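You operate a simulated robot arm through the tools that you are given. There is no shell and no other tool.

You run a simulated robot arm. Do the job below in one go: nothing can be reset, and whatever is moved stays where it is left.

TASK
Give the vial in the green holder one 2 ml shot of water.
Fine: set the red dose knob and swing the spout over first; spout aside after, then rest the black bung on the vial; leave the other vials alone. Where these are worked on the way, their far stop is far enough and under half their travel is too little: white spout.

It is judged by the outcome, as a careful person would: the job done as asked, and still so three seconds after it is handed in. It fails if anything else is knocked over, pushed out of place, dropped, spilled or broken.

THE ROBOT
A 7-joint arm with a fingered hand, fixed in place. Base frame: the origin is on the floor under the middle of its stand, x ahead of it, y to its left, z up; the work surface is at about z = 0.8. Lengths are in m, angles in degrees, forces in N, time in s.
It reaches about 1.089 m from its shoulder. Its first joint turns from -149.0 to 149.0 degrees. Payload 3.5 kg.
The tool frame sits at the grasp point between the pads (the TCP): z along the fingers, y along the line on which they close. The tips reach 0.03 m beyond it. The gripper opens to 0.104 m; its body begins 0.035 m behind the TCP. The gripper is a hand of 4 fingers: y runs from the thumb to the fingers, the wrist lies at [-0.015, -0.11, -0.186] in the tool frame.
Orientation is told as [roll, pitch, yaw] about the base's x, y, z axes, in that order, counted from this pose: with the fingers straight down and the wrist toward the robot, the tool's x, y and z point along [0, 1, 0], [1, 0, 0] and [0, 0, -1] of the base frame.

THE INTERFACE
- The arm moves only by the tool drive_tool. Its argument "plan" is a list of rows, each a list of 2 entries, a list of its own where there are three numbers: the shift along the tool's x, y, z in m, then the turn, a rotation vector about the tool's x, y, z in degrees. In form: [[[x, y, z], [rx, ry, rz]], ...]. A call has 1 to 20 rows; each row is the pose to reach, as a shift and turn from the pose commanded when the call began, along the tool's axes at that moment. Each row takes 0.2 s and may step no farther than 0.05 m and 8.6 degrees from the row before; otherwise, the whole call is refused. A pose out of reach is approached as far as the arm can. The call stops where the force on the tool passes 40 N (or 10 N more than at its start, if that is more) or the arm is blocked; 0.2 s more then pass. In this call time passes only in rows, and 0.2 s behind the last. The reply holds the time, the measured pose of the TCP, the force on the tool along the base axes, the opening and the grip force, in the units named above and with some noise, with the torque about the TCP (base axes, N m) and any sound that the robot's microphone picked up.
- Cameras (640 x 400 px; columns grow to the right, rows downward): "scene" is fixed at [0.2123, 0.6488, 1.6533]; the picture's right is [-0.61, -0.79, 0.00], its down [-0.67, 0.51, -0.54] and it looks along [0.43, -0.33, -0.84] (base axes); focal length 246 px, centre (320, 200). "wrist" rides on the gripper at [0.061, -0.092, -0.13] in the tool frame; the picture's right is [-0.81, 0.28, -0.52], its down [-0.53, -0.71, 0.46] and it looks along [-0.24, 0.64, 0.72] (tool axes); focal length 275 px, centre (320, 200). There is no depth. A picture from a camera that has moved, and an enlarged one, comes with that camera's place and axes in the base frame and with its lens. The place of the scene camera against the robot may be out by one fixed shift of up to 0.018 m in any direction.
- get_image(camera): a new picture of that camera. The clock stands still meanwhile.
- raise_lower(by): slides the trunk up (or, below 0, down) by that many m; the arm rides with it, the base frame stays. It gives what a move gives, with no picture.
- set_fingers(index, middle, ring, thumb_bend, thumb_turn): sets how far each is bent, from 0 (flat) to 100 (curled in); at 30 the hand is open as for a grip, at 70 the pads meet at the TCP. One left out holds its place. A second passes; each finger stops where it meets its share of the squeeze, and holds until it gets a number again. It is the only way to open and close the hand. It gives what a move gives, with no picture; readings hold the bend of each and the force on the fingers (four entries, about 0 where the hand has none), thumb and palm. thumb_turn goes from beside the hand (0) to across from the fingers (100), as for a grip.
- zoom(camera, box): a new picture of the part [left, top, right, bottom] of that camera's present view, enlarged. The clock stands still meanwhile.
- hand_in(): hands the job in; it is judged then, once.

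Places have to be worked out from the pictures, the camera data and where the tool is seen. Open the gripper and draw the arm clear of the work before you hand the job in, unless the task says otherwise.

The tools are called after "Request:" by a JSON object that holds its "method" and its "body". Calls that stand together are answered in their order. drive_tool: Moves the arm, as the interface text tells. Its arguments: {"type":"object","properties":{"plan":{"type":"array","items":{"type":"array"}}},"required":["plan"]} The other tools are called the same way: raise_lower (by) moves the trunk up or down; set_fingers (index, middle, ring, thumb_bend, thumb_turn) moves the fingers one by one; get_image (camera) takes a picture; zoom (camera, box) takes an enlarged picture of a part of a camera's view; hand_in () hands the job in.

At the start:

```text
time: 0.0
ee_pos: [0.4941, 0.4082, 1.3372]
tool_rot: [0.0, 0.0, 0.1]
contact_force: [0.0, 1.1, 0.0]
ft_torque: [0.01, -0.05, -0.02]
width: 0.1036
grip_force: 0.0
shape: jaw
bend: [30.0, 30.0, 30.0, 30.0, 98.0]
finger forces: [0.0, 0.1, 0.0, 0.1, 0.0, 0.1]
trunk travel left (down, up): [-0.6, 0.11]
```

scene: 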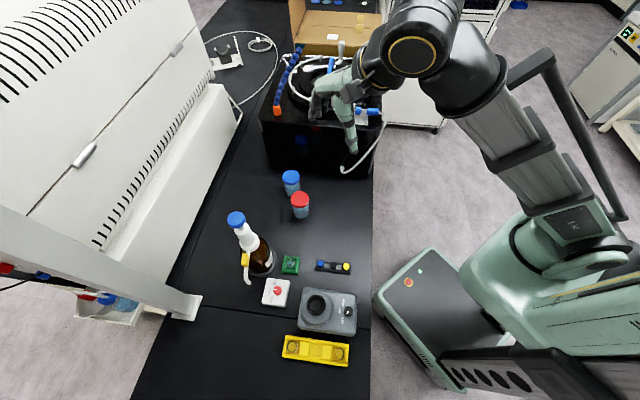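
wrist: 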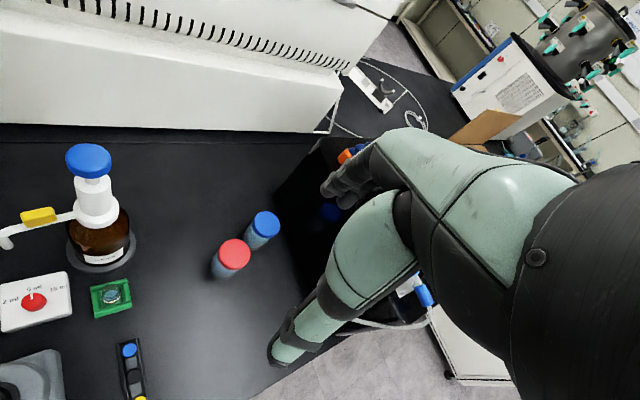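

I'll look closely at the work area first: dispenser bottle, green holder, red dose knob, and bungs.

Request:
{"method": "zoom", "body": {"camera": "scene", "box": [210, 200, 370, 300]}}

Request:
{"method": "zoom", "body": {"camera": "scene", "box": [210, 280, 370, 380]}}

Request:
{"method": "zoom", "body": {"camera": "wrist", "box": [0, 120, 200, 400]}}

```text
4.00 times, centred on (290, 250) of scene
camera zoom: at [0.2123, 0.6488, 1.6533], right [-0.61, -0.79, 0.0], down [-0.67, 0.51, -0.54], along [0.43, -0.33, -0.84], focal length 984 px, centre (440, 0)
```

zoom: 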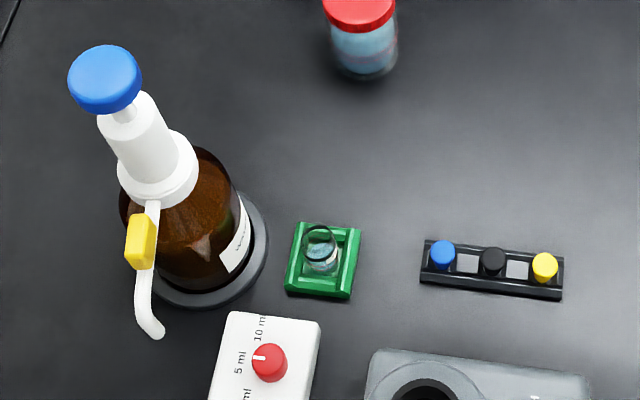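

```text
4.00 times, centred on (290, 330) of scene
camera zoom: at [0.2123, 0.6488, 1.6533], right [-0.61, -0.79, 0.0], down [-0.67, 0.51, -0.54], along [0.43, -0.33, -0.84], focal length 984 px, centre (440, -320)
```

zoom: 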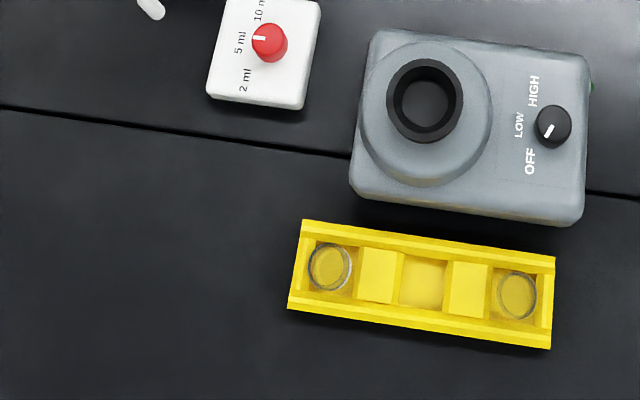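

```text
1.43 times, centred on (100, 260) of wrist
camera zoom: at [0.4033, 0.4702, 1.4681], right [0.28, -0.81, 0.52], down [-0.71, -0.53, -0.46], along [0.64, -0.24, -0.72], focal length 393 px, centre (634, 114)
```

zoom: 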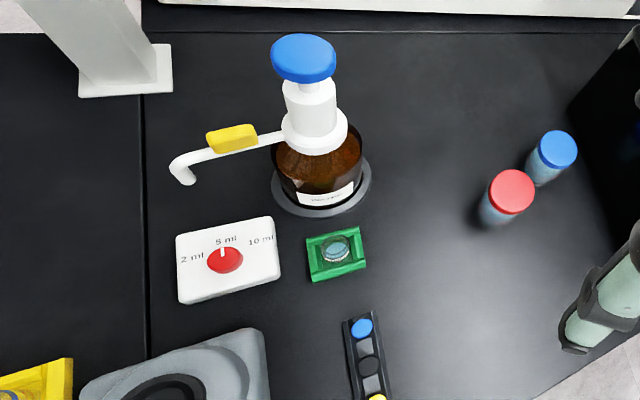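

The scene shows the dispenser near (0.56, 0.635), the green holder near (0.495, 0.565), the red knob near (0.44, 0.645) and the bung rack near (0.42, 0.50). I'll look at the hand's own shape and the rack in closer pictures before moving.

Request:
{"method": "zoom", "body": {"camera": "wrist", "box": [240, 100, 560, 400]}}

Request:
{"method": "zoom", "body": {"camera": "scene", "box": [250, 0, 410, 180]}}

Request:
{"method": "zoom", "body": {"camera": "scene", "box": [255, 245, 365, 315]}}

```text
1.33 times, centred on (400, 250) of wrist
camera zoom: at [0.4033, 0.4702, 1.4681], right [0.28, -0.81, 0.52], down [-0.71, -0.53, -0.46], along [0.64, -0.24, -0.72], focal length 367 px, centre (213, 133)
```

zoom: 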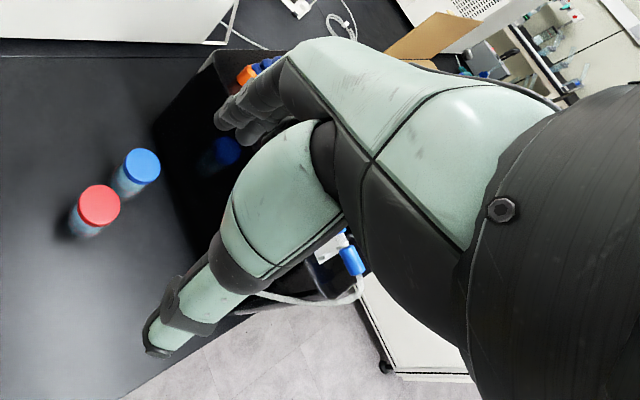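

```text
2.22 times, centred on (330, 90) of scene
camera zoom: at [0.2123, 0.6488, 1.6533], right [-0.61, -0.79, 0.0], down [-0.67, 0.51, -0.54], along [0.43, -0.33, -0.84], focal length 547 px, centre (298, 444)
```

zoom: 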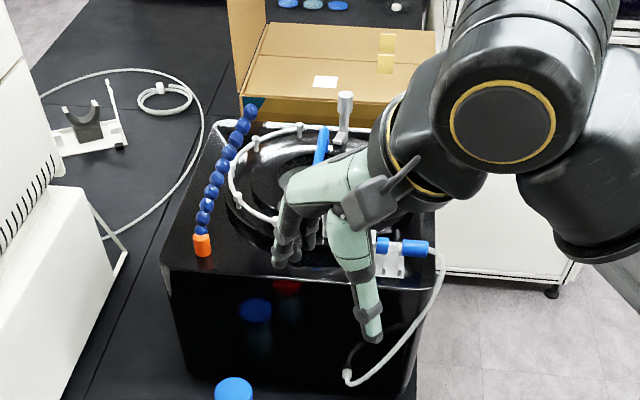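

```text
5.71 times, centred on (310, 280) of scene
camera zoom: at [0.2123, 0.6488, 1.6533], right [-0.61, -0.79, 0.0], down [-0.67, 0.51, -0.54], along [0.43, -0.33, -0.84], focal length 1406 px, centre (377, -257)
```

zoom: 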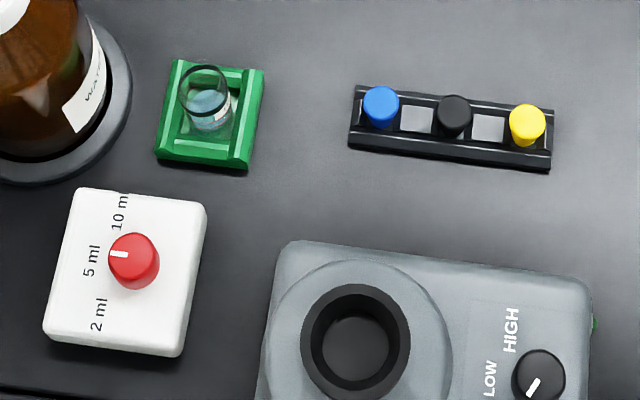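

The bung rack (blue, black, yellow), knob box (labels 2/5/10 ml, pointer at 5 ml) and the vial are clear. I want to learn the hand's shape before working, so I'll curl middle and ring in free air and see which finger is on which side.

Request:
{"method": "set_fingers", "body": {"index": 45, "middle": 100, "ring": 100, "thumb_bend": 30, "thumb_turn": 100}}

Request:
{"method": "get_image", "body": {"camera": "wrist"}}

Request:
{"method": "zoom", "body": {"camera": "scene", "box": [270, 30, 410, 170]}}

```text
time: 1.0
ee_pos: [0.4924, 0.4092, 1.3377]
tool_rot: [0.0, 0.0, 0.1]
contact_force: [-0.7, 0.6, 0.6]
ft_torque: [-0.01, 0.0, 0.02]
width: 0.0842
grip_force: 0.1
shape: fingers
bend: [45.0, 100.0, 100.0, 30.0, 97.0]
finger forces: [0.0, 0.1, 0.0, 0.1, 0.0, 0.0]
trunk travel left (down, up): [-0.6, 0.11]
```

```text
taken
camera wrist: at [0.4034, 0.4702, 1.4681], right [0.28, -0.81, 0.52], down [-0.71, -0.53, -0.46], along [0.64, -0.24, -0.72], focal length 275 px, centre (320, 200)
```

wrist: 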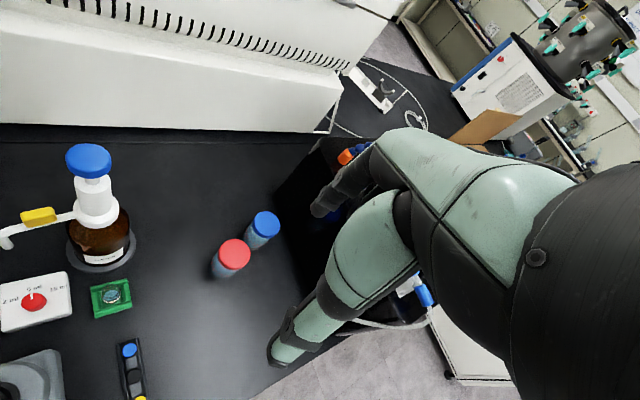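

```text
2.86 times, centred on (340, 100) of scene
camera zoom: at [0.2123, 0.6488, 1.6533], right [-0.61, -0.79, 0.0], down [-0.67, 0.51, -0.54], along [0.43, -0.33, -0.84], focal length 703 px, centre (263, 486)
```

zoom: 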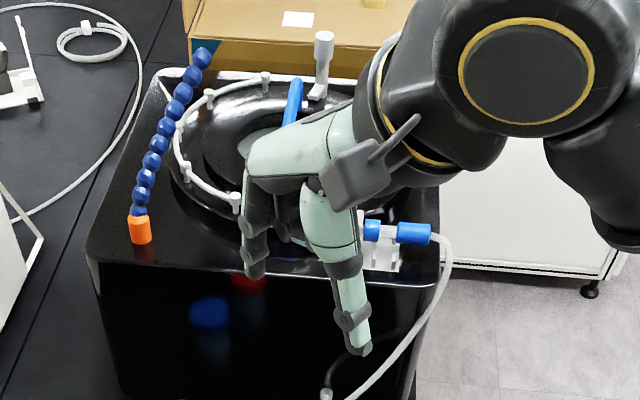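

The index finger is on the tool's +x side, nearest the wrist camera. I'll now move back and left with a yaw of about 45°, staying high, so the wrist camera looks over the dispenser, knob, holder and rack.

Request:
{"method": "drive_tool", "body": {"plan": [[[0.0153, -0.0223, 0.0228], [0, 0, -7.5]], [[0.0307, -0.0447, 0.0457], [0, 0, -15]], [[0.046, -0.067, 0.0685], [0, 0, -22.5]], [[0.0613, -0.0893, 0.0913], [0, 0, -30]], [[0.0767, -0.1117, 0.1142], [0, 0, -37.5]], [[0.092, -0.134, 0.137], [0, 0, -45]]]}}

Request:
{"method": "get_image", "body": {"camera": "wrist"}}

Request:
{"method": "get_image", "body": {"camera": "scene"}}

```text
time: 2.4
ee_pos: [0.3605, 0.4994, 1.2006]
tool_rot: [-0.1, 0.0, 45.1]
contact_force: [0.2, -0.5, 0.9]
ft_torque: [-0.02, 0.01, -0.01]
width: 0.0839
grip_force: 0.1
shape: fingers
bend: [45.0, 100.0, 100.0, 30.0, 97.0]
finger forces: [0.1, 0.1, 0.0, 0.1, 0.0, 0.0]
trunk travel left (down, up): [-0.6, 0.11]
```

```text
taken
camera wrist: at [0.2535, 0.479, 1.3309], right [0.77, -0.38, 0.52], down [-0.13, -0.88, -0.46], along [0.63, 0.28, -0.72], focal length 275 px, centre (320, 200)
```

wrist: 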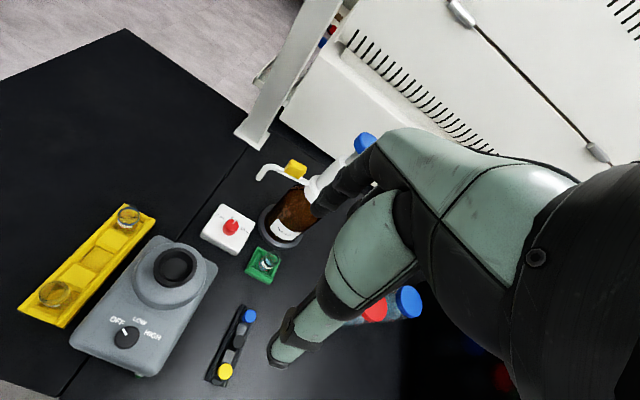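

```text
taken
```

scene: 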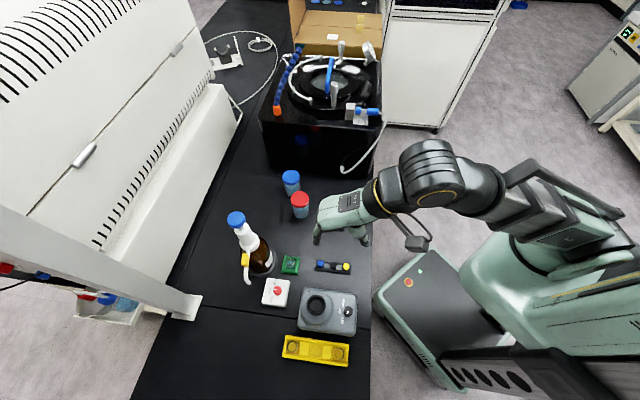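

The move was clean. I'll zoom on the knob box, dispenser and bung rack from this wrist view to triangulate them better.

Request:
{"method": "zoom", "body": {"camera": "wrist", "box": [190, 130, 350, 290]}}

Request:
{"method": "zoom", "body": {"camera": "wrist", "box": [180, 280, 300, 400]}}

Request:
{"method": "zoom", "body": {"camera": "scene", "box": [280, 180, 440, 280]}}

```text
2.50 times, centred on (270, 210) of wrist
camera zoom: at [0.2535, 0.479, 1.3309], right [0.77, -0.38, 0.52], down [-0.13, -0.88, -0.46], along [0.63, 0.28, -0.72], focal length 688 px, centre (445, 175)
```

zoom: 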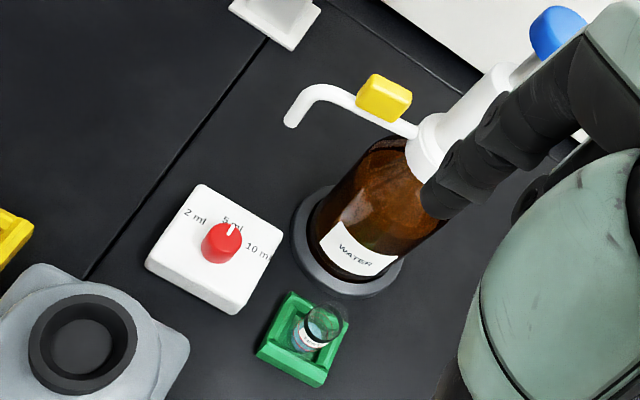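

```text
3.33 times, centred on (240, 340) of wrist
camera zoom: at [0.2535, 0.479, 1.3309], right [0.77, -0.38, 0.52], down [-0.13, -0.88, -0.46], along [0.63, 0.28, -0.72], focal length 918 px, centre (587, -267)
```

zoom: 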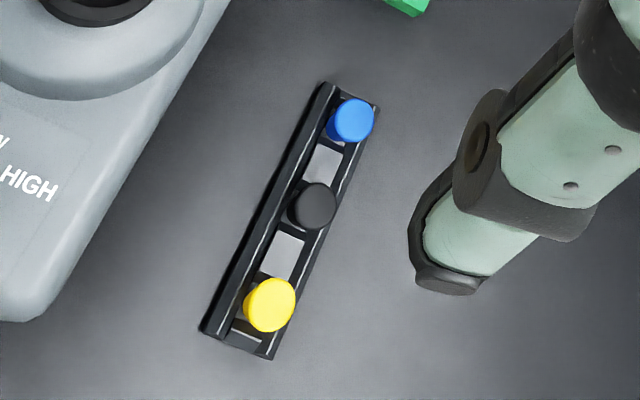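

```text
4.00 times, centred on (360, 230) of scene
camera zoom: at [0.2123, 0.6488, 1.6533], right [-0.61, -0.79, 0.0], down [-0.67, 0.51, -0.54], along [0.43, -0.33, -0.84], focal length 984 px, centre (160, 80)
```

zoom: 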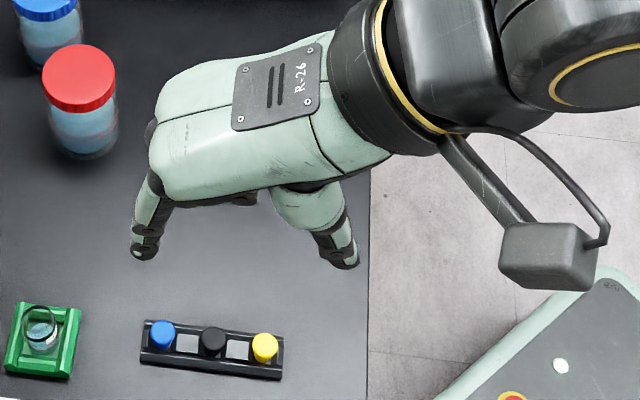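

Triangulating gives: dispenser axis ≈ (0.56, 0.636), cap top ≈ 1.13; spout tube z ≈ 0.985, tip ≈ (0.485, 0.70, 0.92); knob ≈ (0.442, 0.646); vial ≈ (0.494, 0.563), rim z ≈ 0.862; black bung ≈ (0.40, 0.454). I'll put all fingers at 45 (a hook for pulling the spout) and see where middle and ring are.

Request:
{"method": "set_fingers", "body": {"index": 45, "middle": 45, "ring": 45, "thumb_bend": 30, "thumb_turn": 100}}

Request:
{"method": "zoom", "body": {"camera": "scene", "box": [280, 180, 440, 280]}}

Request:
{"method": "zoom", "body": {"camera": "wrist", "box": [230, 130, 470, 370]}}

```text
time: 3.4
ee_pos: [0.3607, 0.5002, 1.2016]
tool_rot: [0.0, 0.0, 45.0]
contact_force: [0.8, -0.4, 0.8]
ft_torque: [0.0, 0.01, -0.02]
width: 0.0839
grip_force: 0.1
shape: fingers
bend: [45.0, 45.0, 45.0, 30.0, 97.0]
finger forces: [0.0, 0.1, 0.0, 0.0, 0.1, 0.1]
trunk travel left (down, up): [-0.6, 0.11]
```

```text
4.00 times, centred on (360, 230) of scene
camera zoom: at [0.2123, 0.6488, 1.6533], right [-0.61, -0.79, 0.0], down [-0.67, 0.51, -0.54], along [0.43, -0.33, -0.84], focal length 984 px, centre (160, 80)
```

zoom: 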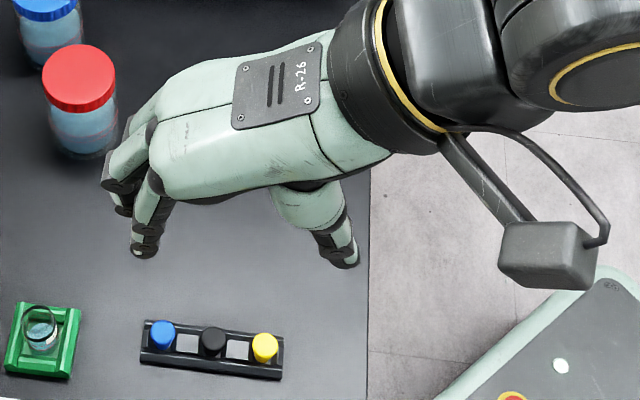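

```text
1.67 times, centred on (350, 250) of wrist
camera zoom: at [0.2538, 0.479, 1.3313], right [0.77, -0.38, 0.52], down [-0.13, -0.88, -0.46], along [0.63, 0.28, -0.72], focal length 459 px, centre (270, 117)
```

zoom: 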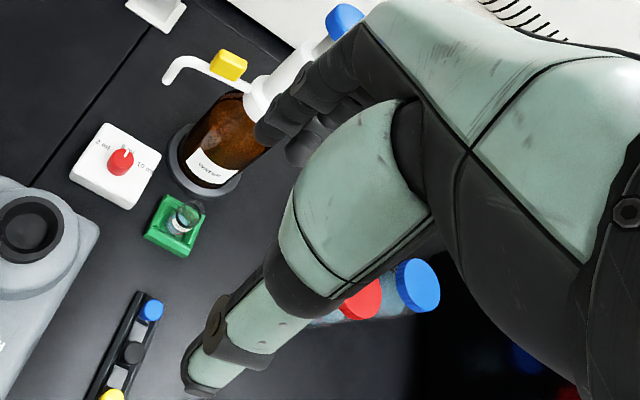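

Fingers are set as a hook with the thumb opposite. I'll now travel at z ≈ 1.20 to above the spout tip at (0.483, 0.700) with yaw 50°, well clear of the cap.

Request:
{"method": "drive_tool", "body": {"plan": [[[0.0091, 0.0381, 0], [0, 0, -1]], [[0.0182, 0.0762, 0], [0, 0, -2]], [[0.0273, 0.1143, 0], [0, 0, -3]], [[0.0364, 0.1524, 0], [0, 0, -4]], [[0.0455, 0.1905, 0], [0, 0, -5]], [[0.0548, 0.2291, 0], [0, 0, -5]]]}}

Request:
{"method": "get_image", "body": {"camera": "wrist"}}

Request:
{"method": "zoom", "body": {"camera": "scene", "box": [180, 160, 380, 310]}}

```text
time: 4.8
ee_pos: [0.4822, 0.7019, 1.1992]
tool_rot: [0.1, 0.2, 50.0]
contact_force: [0.8, -0.6, -0.2]
ft_torque: [-0.02, -0.01, 0.02]
width: 0.084
grip_force: 0.0
shape: fingers
bend: [45.0, 45.0, 45.0, 30.0, 97.0]
finger forces: [0.1, 0.0, 0.0, 0.0, 0.1, 0.0]
trunk travel left (down, up): [-0.6, 0.11]
```

```text
taken
camera wrist: at [0.3788, 0.6714, 1.3289], right [0.8, -0.31, 0.52], down [-0.05, -0.89, -0.45], along [0.6, 0.34, -0.73], focal length 275 px, centre (320, 200)
```

wrist: 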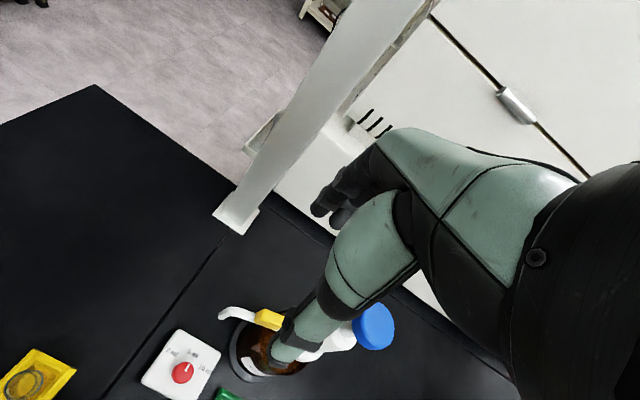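

```text
2.67 times, centred on (280, 235) of scene
camera zoom: at [0.2123, 0.6488, 1.6533], right [-0.61, -0.79, 0.0], down [-0.67, 0.51, -0.54], along [0.43, -0.33, -0.84], focal length 656 px, centre (427, 107)
```

zoom: 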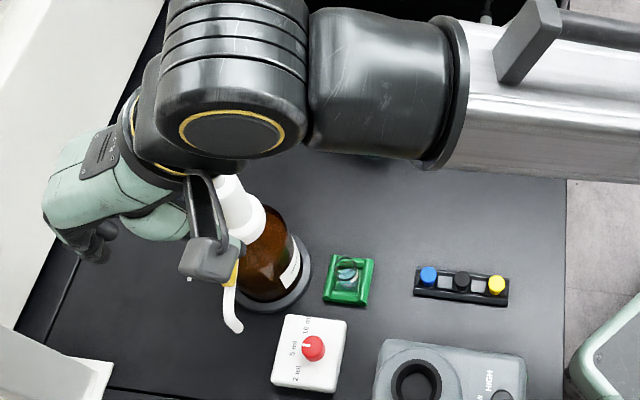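

I'm above the spout region. I'll zoom in to check the spout's exact position relative to the descent line before lowering.

Request:
{"method": "zoom", "body": {"camera": "wrist", "box": [140, 280, 340, 400]}}

Request:
{"method": "zoom", "body": {"camera": "scene", "box": [180, 200, 300, 300]}}

```text
3.20 times, centred on (240, 340) of wrist
camera zoom: at [0.3788, 0.6714, 1.3289], right [0.8, -0.31, 0.52], down [-0.05, -0.89, -0.45], along [0.6, 0.34, -0.73], focal length 881 px, centre (576, -248)
```

zoom: 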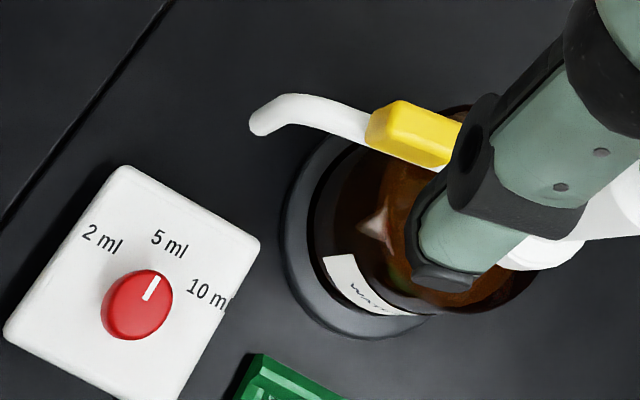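

```text
4.00 times, centred on (240, 250) of scene
camera zoom: at [0.2123, 0.6488, 1.6533], right [-0.61, -0.79, 0.0], down [-0.67, 0.51, -0.54], along [0.43, -0.33, -0.84], focal length 984 px, centre (640, 0)
```

zoom: 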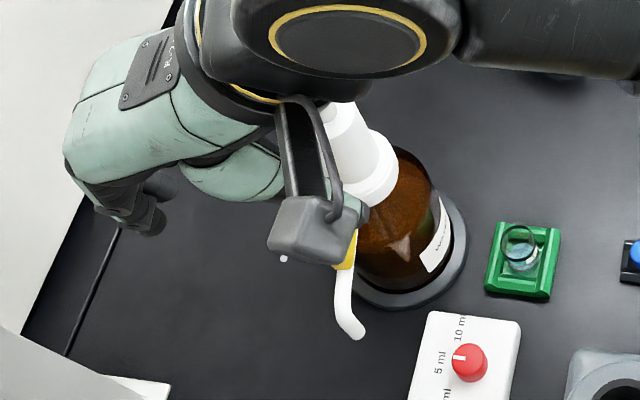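

The spout bend lies right under the TCP line and the tube runs along the tool x axis, so it should enter between fingers and thumb. I'll descend to z ≈ 1.03 first and check.

Request:
{"method": "drive_tool", "body": {"plan": [[[0, 0, 0.043], [0, 0, 0]], [[0, 0, 0.086], [0, 0, 0]], [[0, 0, 0.129], [0, 0, 0]], [[0, 0, 0.169], [0, 0, 0]]]}}

Request:
{"method": "get_image", "body": {"camera": "wrist"}}

Request:
{"method": "zoom", "body": {"camera": "scene", "box": [180, 200, 340, 300]}}

```text
time: 5.8
ee_pos: [0.4829, 0.7034, 1.0311]
tool_rot: [-0.1, 0.1, 49.9]
contact_force: [0.0, 0.2, -0.9]
ft_torque: [0.04, 0.02, 0.01]
width: 0.0843
grip_force: 0.0
shape: fingers
bend: [45.0, 45.0, 45.0, 30.0, 97.0]
finger forces: [0.1, 0.1, 0.1, 0.0, 0.0, 0.0]
trunk travel left (down, up): [-0.6, 0.11]
```

```text
taken
camera wrist: at [0.3783, 0.6716, 1.1619], right [0.8, -0.31, 0.52], down [-0.05, -0.89, -0.46], along [0.6, 0.34, -0.72], focal length 275 px, centre (320, 200)
```

wrist: 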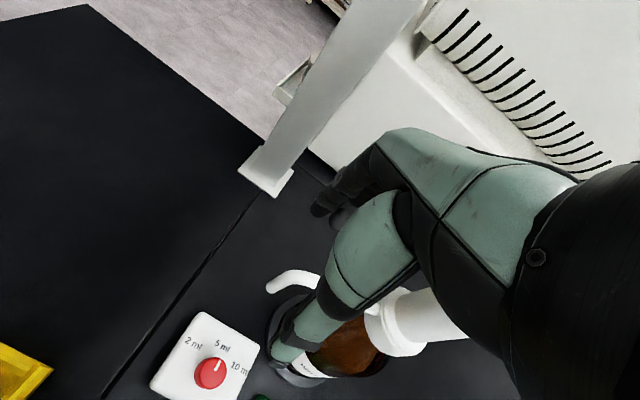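

```text
4.00 times, centred on (260, 250) of scene
camera zoom: at [0.2123, 0.6488, 1.6533], right [-0.61, -0.79, 0.0], down [-0.67, 0.51, -0.54], along [0.43, -0.33, -0.84], focal length 984 px, centre (560, 0)
```

zoom: 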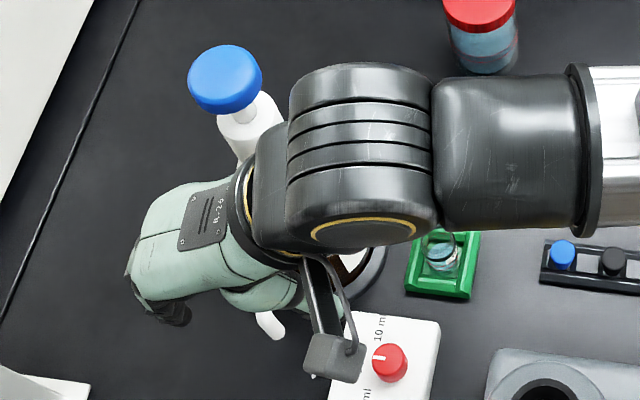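

The tube passes between thumb and fingers as intended with nothing touched. I'll lower the last 4.5 cm so the fingertips reach below the tube.

Request:
{"method": "drive_tool", "body": {"plan": [[[0, 0, 0.023], [0, 0, 0]], [[0, 0, 0.045], [0, 0, 0]]]}}

Request:
{"method": "get_image", "body": {"camera": "wrist"}}

Request:
{"method": "zoom", "body": {"camera": "scene", "box": [180, 200, 340, 300]}}

```text
time: 6.4
ee_pos: [0.483, 0.703, 0.9865]
tool_rot: [0.1, 0.0, 49.9]
contact_force: [0.0, 0.4, 0.2]
ft_torque: [-0.02, -0.02, -0.03]
width: 0.0843
grip_force: 0.0
shape: fingers
bend: [45.0, 45.0, 45.0, 30.0, 97.0]
finger forces: [0.0, 0.0, 0.0, 0.0, 0.0, 0.0]
trunk travel left (down, up): [-0.6, 0.11]
```

```text
taken
camera wrist: at [0.3782, 0.6717, 1.1162], right [0.8, -0.31, 0.52], down [-0.05, -0.89, -0.46], along [0.6, 0.34, -0.72], focal length 275 px, centre (320, 200)
```

wrist: 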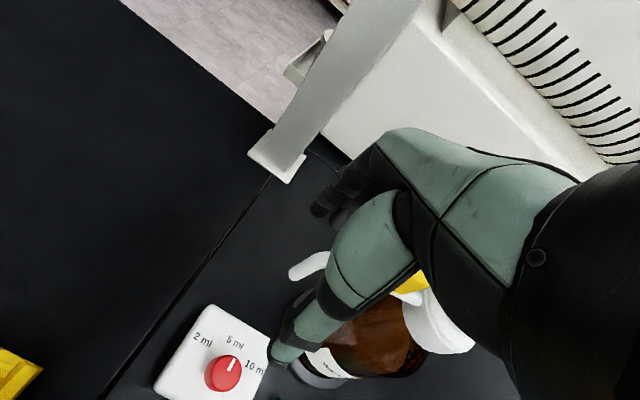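

```text
4.00 times, centred on (260, 250) of scene
camera zoom: at [0.2123, 0.6488, 1.6533], right [-0.61, -0.79, 0.0], down [-0.67, 0.51, -0.54], along [0.43, -0.33, -0.84], focal length 984 px, centre (560, 0)
```

zoom: 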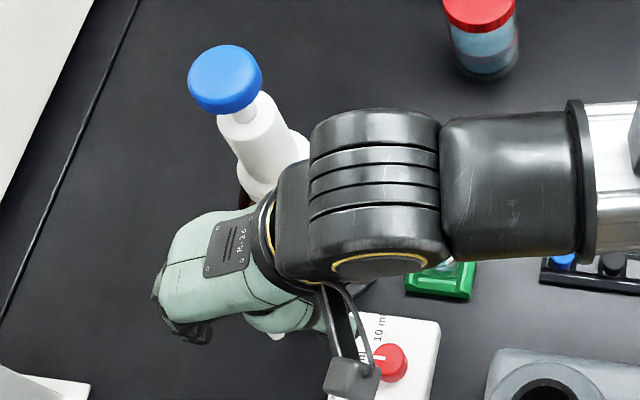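

The spout is between thumb and fingers and no forces show. Now I'll pull it gently along the first half of its arc around the dispenser axis.

Request:
{"method": "drive_tool", "body": {"plan": [[[0.0037, -0.0132, 0], [0, 0, 0]], [[0.0074, -0.0265, 0], [0, 0, 0]], [[0.0076, -0.0385, 0], [0, 0, 0]], [[0.0076, -0.0504, 0], [0, 0, 0]], [[0.0045, -0.0633, 0], [0, 0, 0]], [[-0.001, -0.0755, 0], [0, 0, 0]]]}}

Request:
{"method": "get_image", "body": {"camera": "wrist"}}

Request:
{"method": "zoom", "body": {"camera": "scene", "box": [180, 200, 340, 300]}}

```text
time: 7.8
ee_pos: [0.436, 0.6434, 0.9894]
tool_rot: [0.0, 0.1, 50.0]
contact_force: [-0.3, -0.6, 0.0]
ft_torque: [-0.01, -0.02, 0.01]
width: 0.0842
grip_force: 0.0
shape: fingers
bend: [45.0, 45.0, 45.0, 30.0, 97.0]
finger forces: [0.0, 0.0, 0.0, 0.0, 0.0, 0.0]
trunk travel left (down, up): [-0.6, 0.11]
```

```text
taken
camera wrist: at [0.3304, 0.6131, 1.1178], right [0.8, -0.31, 0.52], down [-0.05, -0.89, -0.46], along [0.6, 0.34, -0.72], focal length 275 px, centre (320, 200)
```

wrist: 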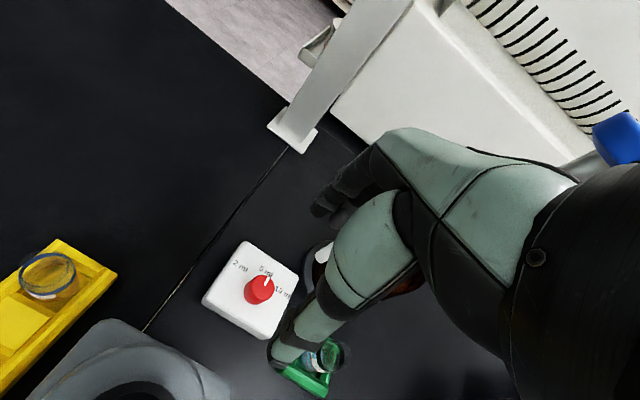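

```text
4.00 times, centred on (260, 250) of scene
camera zoom: at [0.2123, 0.6488, 1.6533], right [-0.61, -0.79, 0.0], down [-0.67, 0.51, -0.54], along [0.43, -0.33, -0.84], focal length 984 px, centre (560, 0)
```

zoom: 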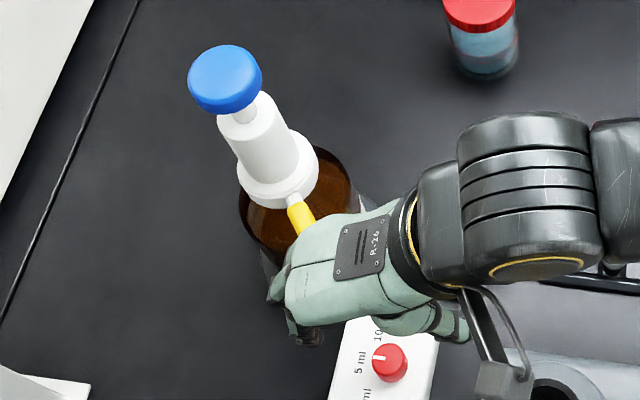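

The spout is turning with the fingers (now about 175–180°). I'll continue the arc to about 215° and look again.

Request:
{"method": "drive_tool", "body": {"plan": [[[-0.0075, -0.0112, 0], [0, 0, 0]], [[-0.0166, -0.0208, 0], [0, 0, 0]], [[-0.0249, -0.0265, 0], [0, 0, 0]], [[-0.0332, -0.0318, 0], [0, 0, 0]]]}}

Request:
{"method": "get_image", "body": {"camera": "wrist"}}

Request:
{"method": "zoom", "body": {"camera": "scene", "box": [180, 200, 340, 300]}}

```text
time: 8.8
ee_pos: [0.4408, 0.5972, 0.9881]
tool_rot: [0.0, 0.0, 50.0]
contact_force: [0.2, -0.7, -0.5]
ft_torque: [-0.04, -0.02, 0.01]
width: 0.0842
grip_force: 0.2
shape: fingers
bend: [45.0, 45.0, 45.0, 30.0, 97.0]
finger forces: [0.0, 0.0, 0.1, 0.0, 0.1, 0.0]
trunk travel left (down, up): [-0.6, 0.11]
```

```text
taken
camera wrist: at [0.3357, 0.5669, 1.1178], right [0.8, -0.31, 0.52], down [-0.05, -0.89, -0.46], along [0.6, 0.34, -0.72], focal length 275 px, centre (320, 200)
```

wrist: 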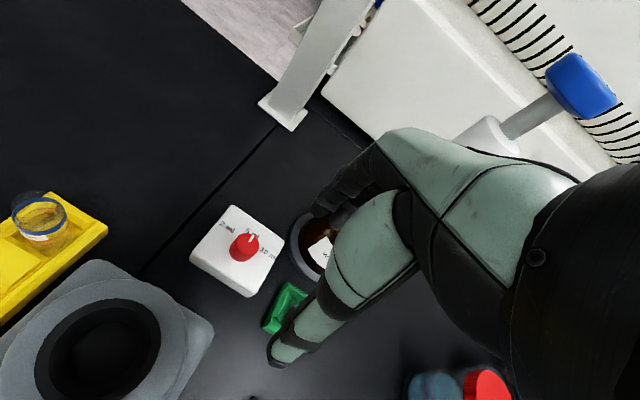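

```text
4.00 times, centred on (260, 250) of scene
camera zoom: at [0.2123, 0.6488, 1.6533], right [-0.61, -0.79, 0.0], down [-0.67, 0.51, -0.54], along [0.43, -0.33, -0.84], focal length 984 px, centre (560, 0)
```

zoom: 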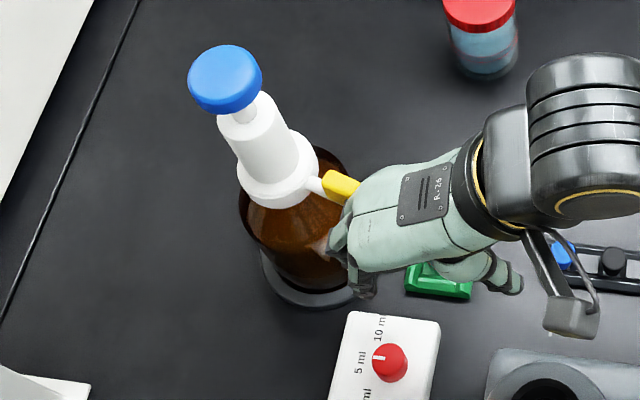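

The spout is at about 215° now, following the fingers. I'll push on slowly toward 235°, expecting its far stop near 228°, where force would rise.

Request:
{"method": "drive_tool", "body": {"plan": [[[-0.0055, -0.002, 0], [0, 0, 0]], [[-0.0109, -0.004, 0], [0, 0, 0]], [[-0.0163, -0.0059, 0], [0, 0, 0]], [[-0.021, -0.0067, 0], [0, 0, 0]], [[-0.0255, -0.0074, 0], [0, 0, 0]]]}}

Request:
{"method": "get_image", "body": {"camera": "wrist"}}

Request:
{"method": "zoom", "body": {"camera": "scene", "box": [200, 200, 360, 300]}}

```text
time: 10.0
ee_pos: [0.4545, 0.5761, 0.986]
tool_rot: [-0.1, 0.0, 50.1]
contact_force: [-1.7, 2.2, 0.8]
ft_torque: [-0.05, -0.02, 0.12]
width: 0.084
grip_force: 1.6
shape: fingers
bend: [45.0, 45.0, 45.0, 30.0, 97.0]
finger forces: [0.0, 0.0, 2.4, 0.1, 0.0, 0.0]
trunk travel left (down, up): [-0.6, 0.11]
```

```text
taken
camera wrist: at [0.3496, 0.5454, 1.1165], right [0.8, -0.31, 0.52], down [-0.05, -0.89, -0.46], along [0.6, 0.34, -0.72], focal length 275 px, centre (320, 200)
```

wrist: 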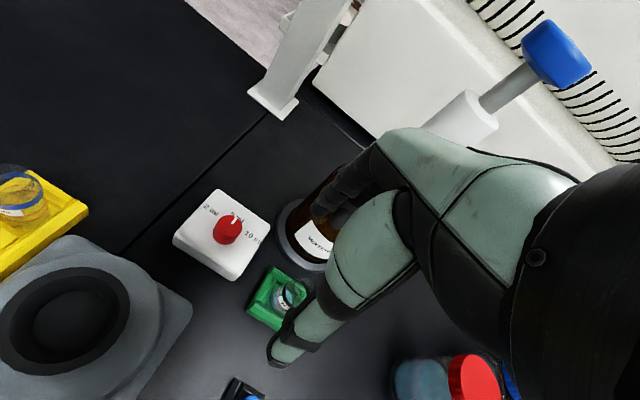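

```text
4.00 times, centred on (280, 250) of scene
camera zoom: at [0.2123, 0.6488, 1.6533], right [-0.61, -0.79, 0.0], down [-0.67, 0.51, -0.54], along [0.43, -0.33, -0.84], focal length 984 px, centre (480, 0)
```

zoom: 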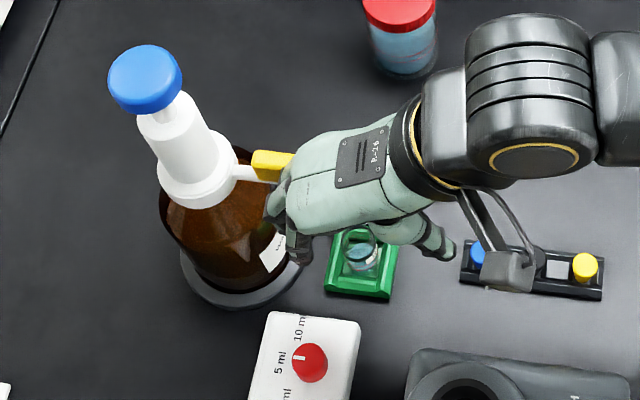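

The ring finger now feels 2.4 N, which suggests the far stop. I'll push a few more millimetres to confirm that it is the stop rather than friction.

Request:
{"method": "drive_tool", "body": {"plan": [[[-0.003, -0.0003, 0], [0, 0, 0]], [[-0.006, -0.0005, 0], [0, 0, 0]]]}}

Request:
{"method": "zoom", "body": {"camera": "scene", "box": [200, 200, 360, 300]}}

```text
time: 10.6
ee_pos: [0.4568, 0.5729, 0.9869]
tool_rot: [0.0, -0.1, 50.2]
contact_force: [-12.1, 10.4, -0.6]
ft_torque: [-0.21, -0.27, 0.74]
width: 0.0844
grip_force: 8.6
shape: fingers
bend: [45.0, 45.0, 45.0, 30.0, 97.0]
finger forces: [0.1, 0.0, 15.8, 0.1, 0.0, 0.1]
trunk travel left (down, up): [-0.6, 0.11]
```

```text
4.00 times, centred on (280, 250) of scene
camera zoom: at [0.2123, 0.6488, 1.6533], right [-0.61, -0.79, 0.0], down [-0.67, 0.51, -0.54], along [0.43, -0.33, -0.84], focal length 984 px, centre (480, 0)
```

zoom: 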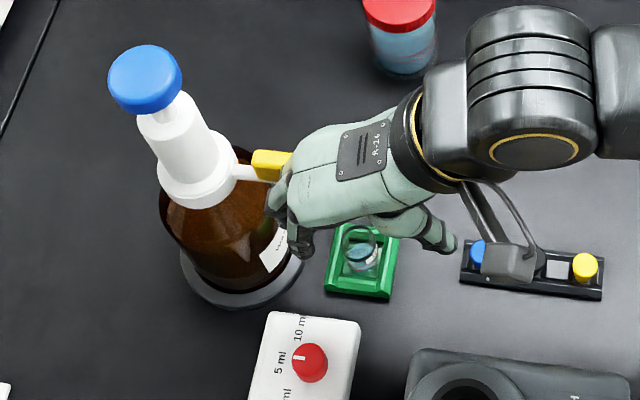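

Force rose to about 16 N with the spout not moving, so it is at its far stop. I'll back the fingers off in +x of the tool and raise the hand.

Request:
{"method": "drive_tool", "body": {"plan": [[[0.015, 0, 0], [0, 0, 0]], [[0.04, 0, 0], [0, 0, 0]], [[0.05, 0, -0.03], [0, 0, 0]], [[0.05, 0, -0.075], [0, 0, 0]], [[0.05, 0, -0.12], [0, 0, 0]]]}}

Request:
{"method": "get_image", "body": {"camera": "wrist"}}

Request:
{"method": "zoom", "body": {"camera": "scene", "box": [220, 210, 380, 310]}}

```text
time: 11.8
ee_pos: [0.4234, 0.6014, 1.1085]
tool_rot: [0.0, 0.0, 50.0]
contact_force: [0.3, -0.1, -0.3]
ft_torque: [0.0, 0.01, -0.05]
width: 0.0841
grip_force: 0.1
shape: fingers
bend: [45.0, 45.0, 45.0, 30.0, 97.0]
finger forces: [0.0, 0.0, 0.2, 0.0, 0.0, 0.0]
trunk travel left (down, up): [-0.6, 0.11]
```

```text
taken
camera wrist: at [0.3182, 0.5704, 1.2381], right [0.8, -0.31, 0.52], down [-0.05, -0.89, -0.45], along [0.6, 0.34, -0.72], focal length 275 px, centre (320, 200)
```

wrist: 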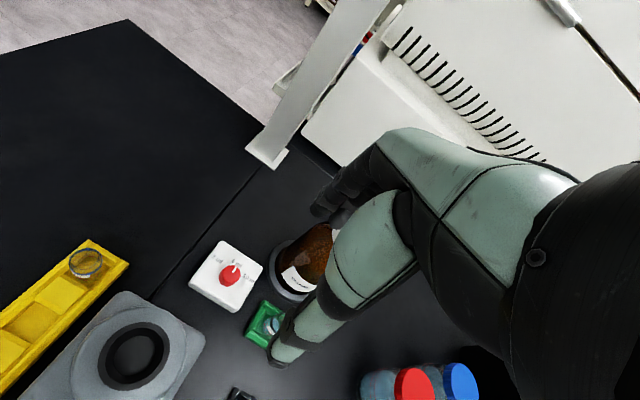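

```text
4.00 times, centred on (300, 260) of scene
camera zoom: at [0.2123, 0.6488, 1.6533], right [-0.61, -0.79, 0.0], down [-0.67, 0.51, -0.54], along [0.43, -0.33, -0.84], focal length 984 px, centre (400, -40)
```

zoom: 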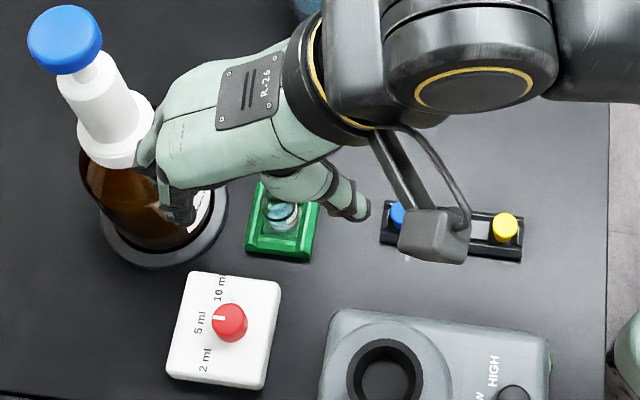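

Backed away cleanly. Zooming on the knob to measure the pointer and label angles, and on the spout area.

Request:
{"method": "zoom", "body": {"camera": "wrist", "box": [180, 230, 280, 320]}}

Request:
{"method": "zoom", "body": {"camera": "scene", "box": [255, 270, 305, 310]}}

```text
4.44 times, centred on (230, 275) of wrist
camera zoom: at [0.3182, 0.5704, 1.2381], right [0.8, -0.31, 0.52], down [-0.05, -0.89, -0.45], along [0.6, 0.34, -0.72], focal length 1224 px, centre (720, -133)
```

zoom: 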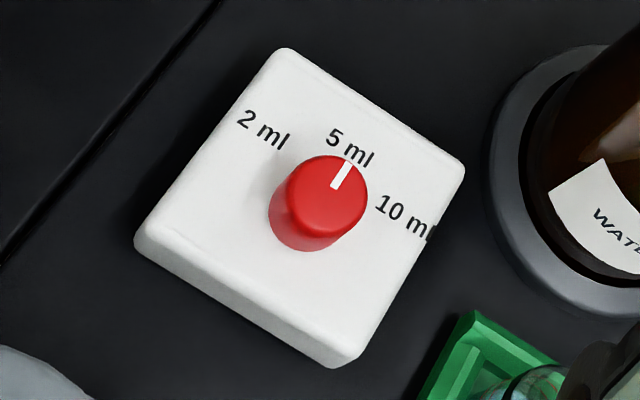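

```text
10.00 times, centred on (280, 290) of scene
camera zoom: at [0.2123, 0.6488, 1.6533], right [-0.61, -0.79, 0.0], down [-0.67, 0.51, -0.54], along [0.43, -0.33, -0.84], focal length 2461 px, centre (720, -700)
```

zoom: 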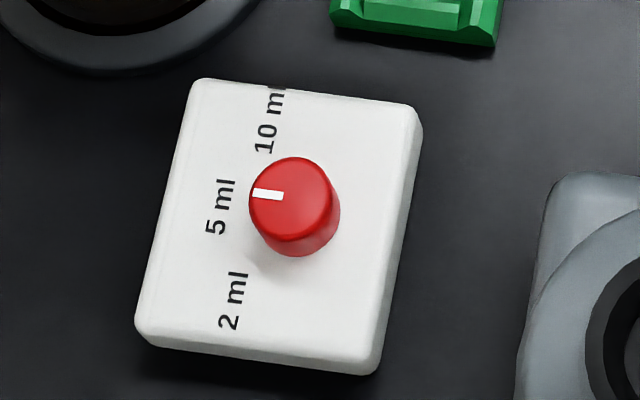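

Labels sit at about ±60° around the knob (5 ml at 45°, 2 ml at ≈105°), so a +60° turn seen from above is needed. Knob ≈ (0.444, 0.646), diameter ≈ 27 mm. I'll narrow the hand to about 5 cm first.

Request:
{"method": "set_fingers", "body": {"index": 52, "middle": 52, "ring": 52, "thumb_bend": 50, "thumb_turn": 100}}

Request:
{"method": "drive_tool", "body": {"plan": [[[0.0021, 0.0079, 0], [0, 0, 7.5]], [[0.0043, 0.0158, 0], [0, 0, 15]], [[0.0064, 0.0237, 0], [0, 0, 22.5]], [[0.0086, 0.0316, 0], [0, 0, 30]], [[0.0107, 0.0395, 0], [0, 0, 37.5]], [[0.0129, 0.0474, 0], [0, 0, 45]]]}}

Request:
{"method": "get_image", "body": {"camera": "wrist"}}

Request:
{"method": "get_image", "body": {"camera": "scene"}}

```text
time: 12.8
ee_pos: [0.4235, 0.6018, 1.1079]
tool_rot: [0.0, 0.0, 50.0]
contact_force: [0.3, 1.1, 0.9]
ft_torque: [0.0, -0.03, -0.02]
width: 0.0497
grip_force: 0.1
shape: fingers
bend: [52.0, 52.0, 52.0, 50.0, 100.0]
finger forces: [0.1, 0.1, 0.0, 0.0, 0.1, 0.0]
trunk travel left (down, up): [-0.6, 0.11]
```

```text
time: 14.2
ee_pos: [0.4403, 0.6483, 1.1074]
tool_rot: [0.0, 0.0, 4.9]
contact_force: [0.3, 0.4, 0.3]
ft_torque: [0.0, -0.04, -0.01]
width: 0.05
grip_force: 0.1
shape: fingers
bend: [52.0, 52.0, 52.0, 50.0, 100.0]
finger forces: [0.0, 0.1, 0.0, 0.0, 0.1, 0.1]
trunk travel left (down, up): [-0.6, 0.11]
```

```text
taken
camera wrist: at [0.3459, 0.7016, 1.2369], right [0.34, -0.78, 0.52], down [-0.67, -0.59, -0.46], along [0.66, -0.19, -0.72], focal length 275 px, centre (320, 200)
```

wrist: 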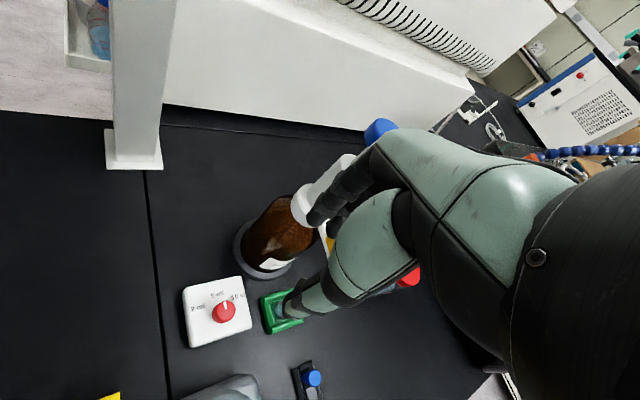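

```text
taken
```

scene: 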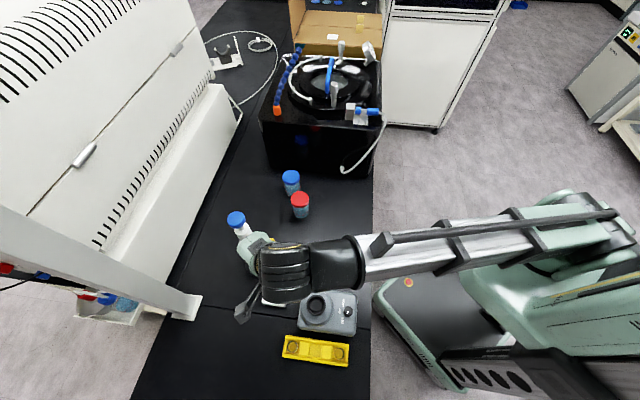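

At yaw 5° above the knob region. I'll zoom to refine the knob's place and see the spout over the vial.

Request:
{"method": "zoom", "body": {"camera": "wrist", "box": [170, 260, 270, 360]}}

Request:
{"method": "zoom", "body": {"camera": "wrist", "box": [220, 170, 420, 350]}}

```text
4.00 times, centred on (220, 310) of wrist
camera zoom: at [0.3459, 0.7016, 1.2369], right [0.34, -0.78, 0.52], down [-0.67, -0.59, -0.46], along [0.66, -0.19, -0.72], focal length 1101 px, centre (720, -240)
```

zoom: 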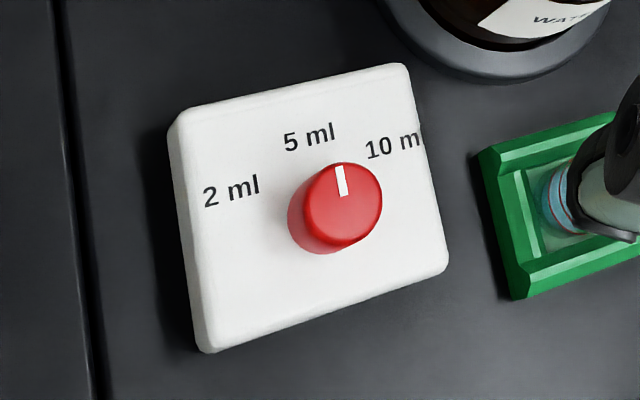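

```text
2.22 times, centred on (320, 260) of wrist
camera zoom: at [0.3459, 0.7016, 1.2369], right [0.34, -0.78, 0.52], down [-0.67, -0.59, -0.46], along [0.66, -0.19, -0.72], focal length 612 px, centre (320, 67)
```

zoom: 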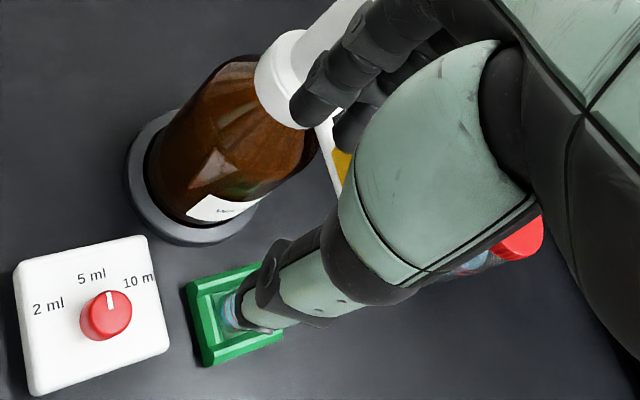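

Triangulating two wrist views agrees to 2 mm: knob centre (0.444, 0.646), top z = 0.854, box top z = 0.831. I'll descend in line with it to TCP z ≈ 0.92 and check.

Request:
{"method": "drive_tool", "body": {"plan": [[[-0.0056, 0.001, 0.04], [0, 0, 0]], [[-0.0056, 0.001, 0.08], [0, 0, 0]], [[-0.0056, 0.001, 0.12], [0, 0, 0]], [[-0.0056, 0.001, 0.155], [0, 0, 0]], [[-0.0056, 0.001, 0.187], [0, 0, 0]]]}}

Request:
{"method": "get_image", "body": {"camera": "wrist"}}

Request:
{"method": "zoom", "body": {"camera": "scene", "box": [220, 230, 340, 310]}}

```text
time: 15.4
ee_pos: [0.4438, 0.6443, 0.9194]
tool_rot: [0.0, 0.0, 4.9]
contact_force: [-1.7, 0.8, -0.3]
ft_torque: [-0.01, 0.02, 0.02]
width: 0.0499
grip_force: 0.0
shape: fingers
bend: [52.0, 52.0, 52.0, 50.0, 100.0]
finger forces: [0.0, 0.1, 0.0, 0.0, 0.0, 0.0]
trunk travel left (down, up): [-0.6, 0.11]
```

```text
taken
camera wrist: at [0.3495, 0.6973, 1.0501], right [0.34, -0.78, 0.52], down [-0.66, -0.59, -0.46], along [0.66, -0.19, -0.72], focal length 275 px, centre (320, 200)
```

wrist: 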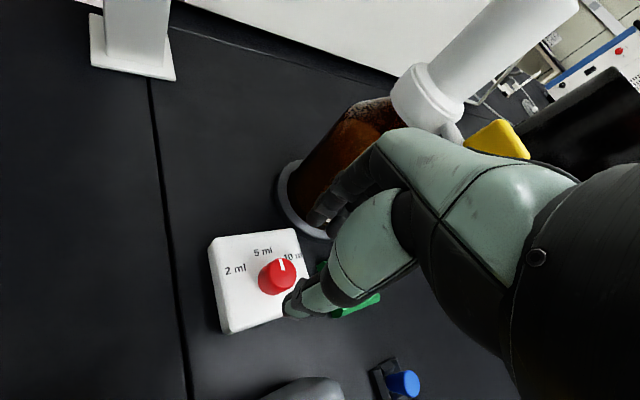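

```text
5.00 times, centred on (280, 270) of scene
camera zoom: at [0.2123, 0.6488, 1.6533], right [-0.61, -0.79, 0.0], down [-0.67, 0.51, -0.54], along [0.43, -0.33, -0.84], focal length 1230 px, centre (520, -150)
```

zoom: 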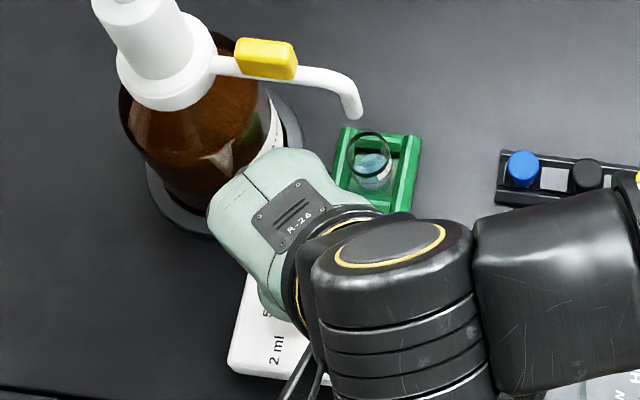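

The scene view shows the spout tip right above the vial. I'll zoom in on the knob between thumb and fingers before the final descent.

Request:
{"method": "zoom", "body": {"camera": "wrist", "box": [200, 170, 400, 330]}}

```text
2.50 times, centred on (300, 250) of wrist
camera zoom: at [0.3495, 0.6973, 1.0501], right [0.34, -0.78, 0.52], down [-0.66, -0.59, -0.46], along [0.66, -0.19, -0.72], focal length 688 px, centre (370, 75)
```

zoom: 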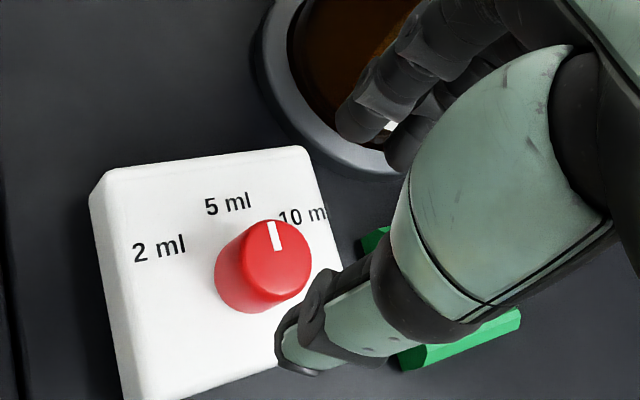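

Knob, thumb and index sit where predicted. I'll lower to TCP z ≈ 0.870 so fingertips are about 9 mm above the box top and overlap the knob.

Request:
{"method": "drive_tool", "body": {"plan": [[[0, 0, 0.02], [0, 0, 0]], [[0, 0, 0.035], [0, 0, 0]], [[0, 0, 0.049], [0, 0, 0]]]}}

Request:
{"method": "zoom", "body": {"camera": "wrist", "box": [200, 170, 400, 330]}}

```text
time: 16.2
ee_pos: [0.4436, 0.6425, 0.8708]
tool_rot: [0.0, 0.0, 4.9]
contact_force: [-0.1, 0.6, 0.1]
ft_torque: [-0.02, 0.0, 0.0]
width: 0.0501
grip_force: 0.0
shape: fingers
bend: [52.0, 52.0, 52.0, 50.0, 100.0]
finger forces: [0.1, 0.0, 0.0, 0.1, 0.1, 0.1]
trunk travel left (down, up): [-0.6, 0.11]
```

```text
2.50 times, centred on (300, 250) of wrist
camera zoom: at [0.3476, 0.6954, 1.0019], right [0.34, -0.78, 0.52], down [-0.66, -0.59, -0.46], along [0.66, -0.19, -0.72], focal length 688 px, centre (370, 75)
```

zoom: 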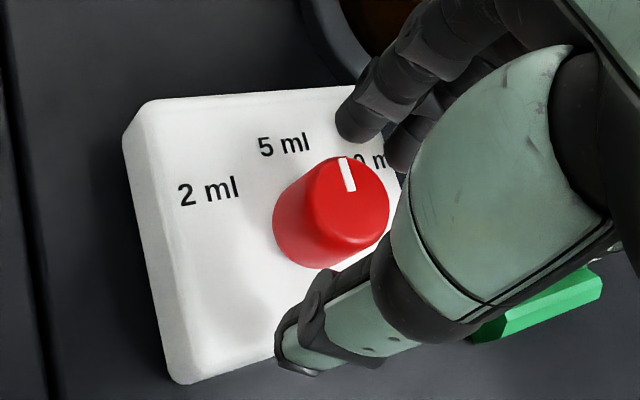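

The knob is well centred between thumb and the index/middle fingers. Now I'll close index, middle and thumb on it.

Request:
{"method": "set_fingers", "body": {"index": 66, "middle": 66, "thumb_bend": 66}}

Request:
{"method": "zoom", "body": {"camera": "wrist", "box": [200, 170, 400, 330]}}

```text
time: 17.2
ee_pos: [0.4441, 0.6414, 0.872]
tool_rot: [0.0, 0.0, 5.0]
contact_force: [1.1, -0.5, -1.0]
ft_torque: [-0.03, -0.02, -0.03]
width: 0.0221
grip_force: 3.7
shape: fingers
bend: [61.0, 65.0, 52.0, 62.0, 100.0]
finger forces: [3.4, 0.6, 0.0, 0.0, 2.6, 0.0]
trunk travel left (down, up): [-0.6, 0.11]
```

```text
2.50 times, centred on (300, 250) of wrist
camera zoom: at [0.3478, 0.6954, 1.002], right [0.34, -0.78, 0.52], down [-0.66, -0.59, -0.46], along [0.66, -0.19, -0.72], focal length 688 px, centre (370, 75)
```

zoom: 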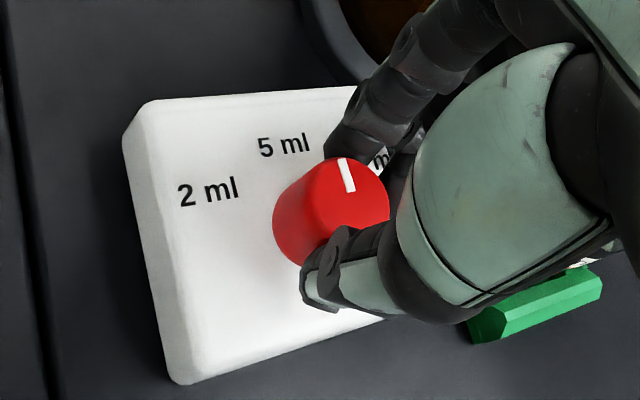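

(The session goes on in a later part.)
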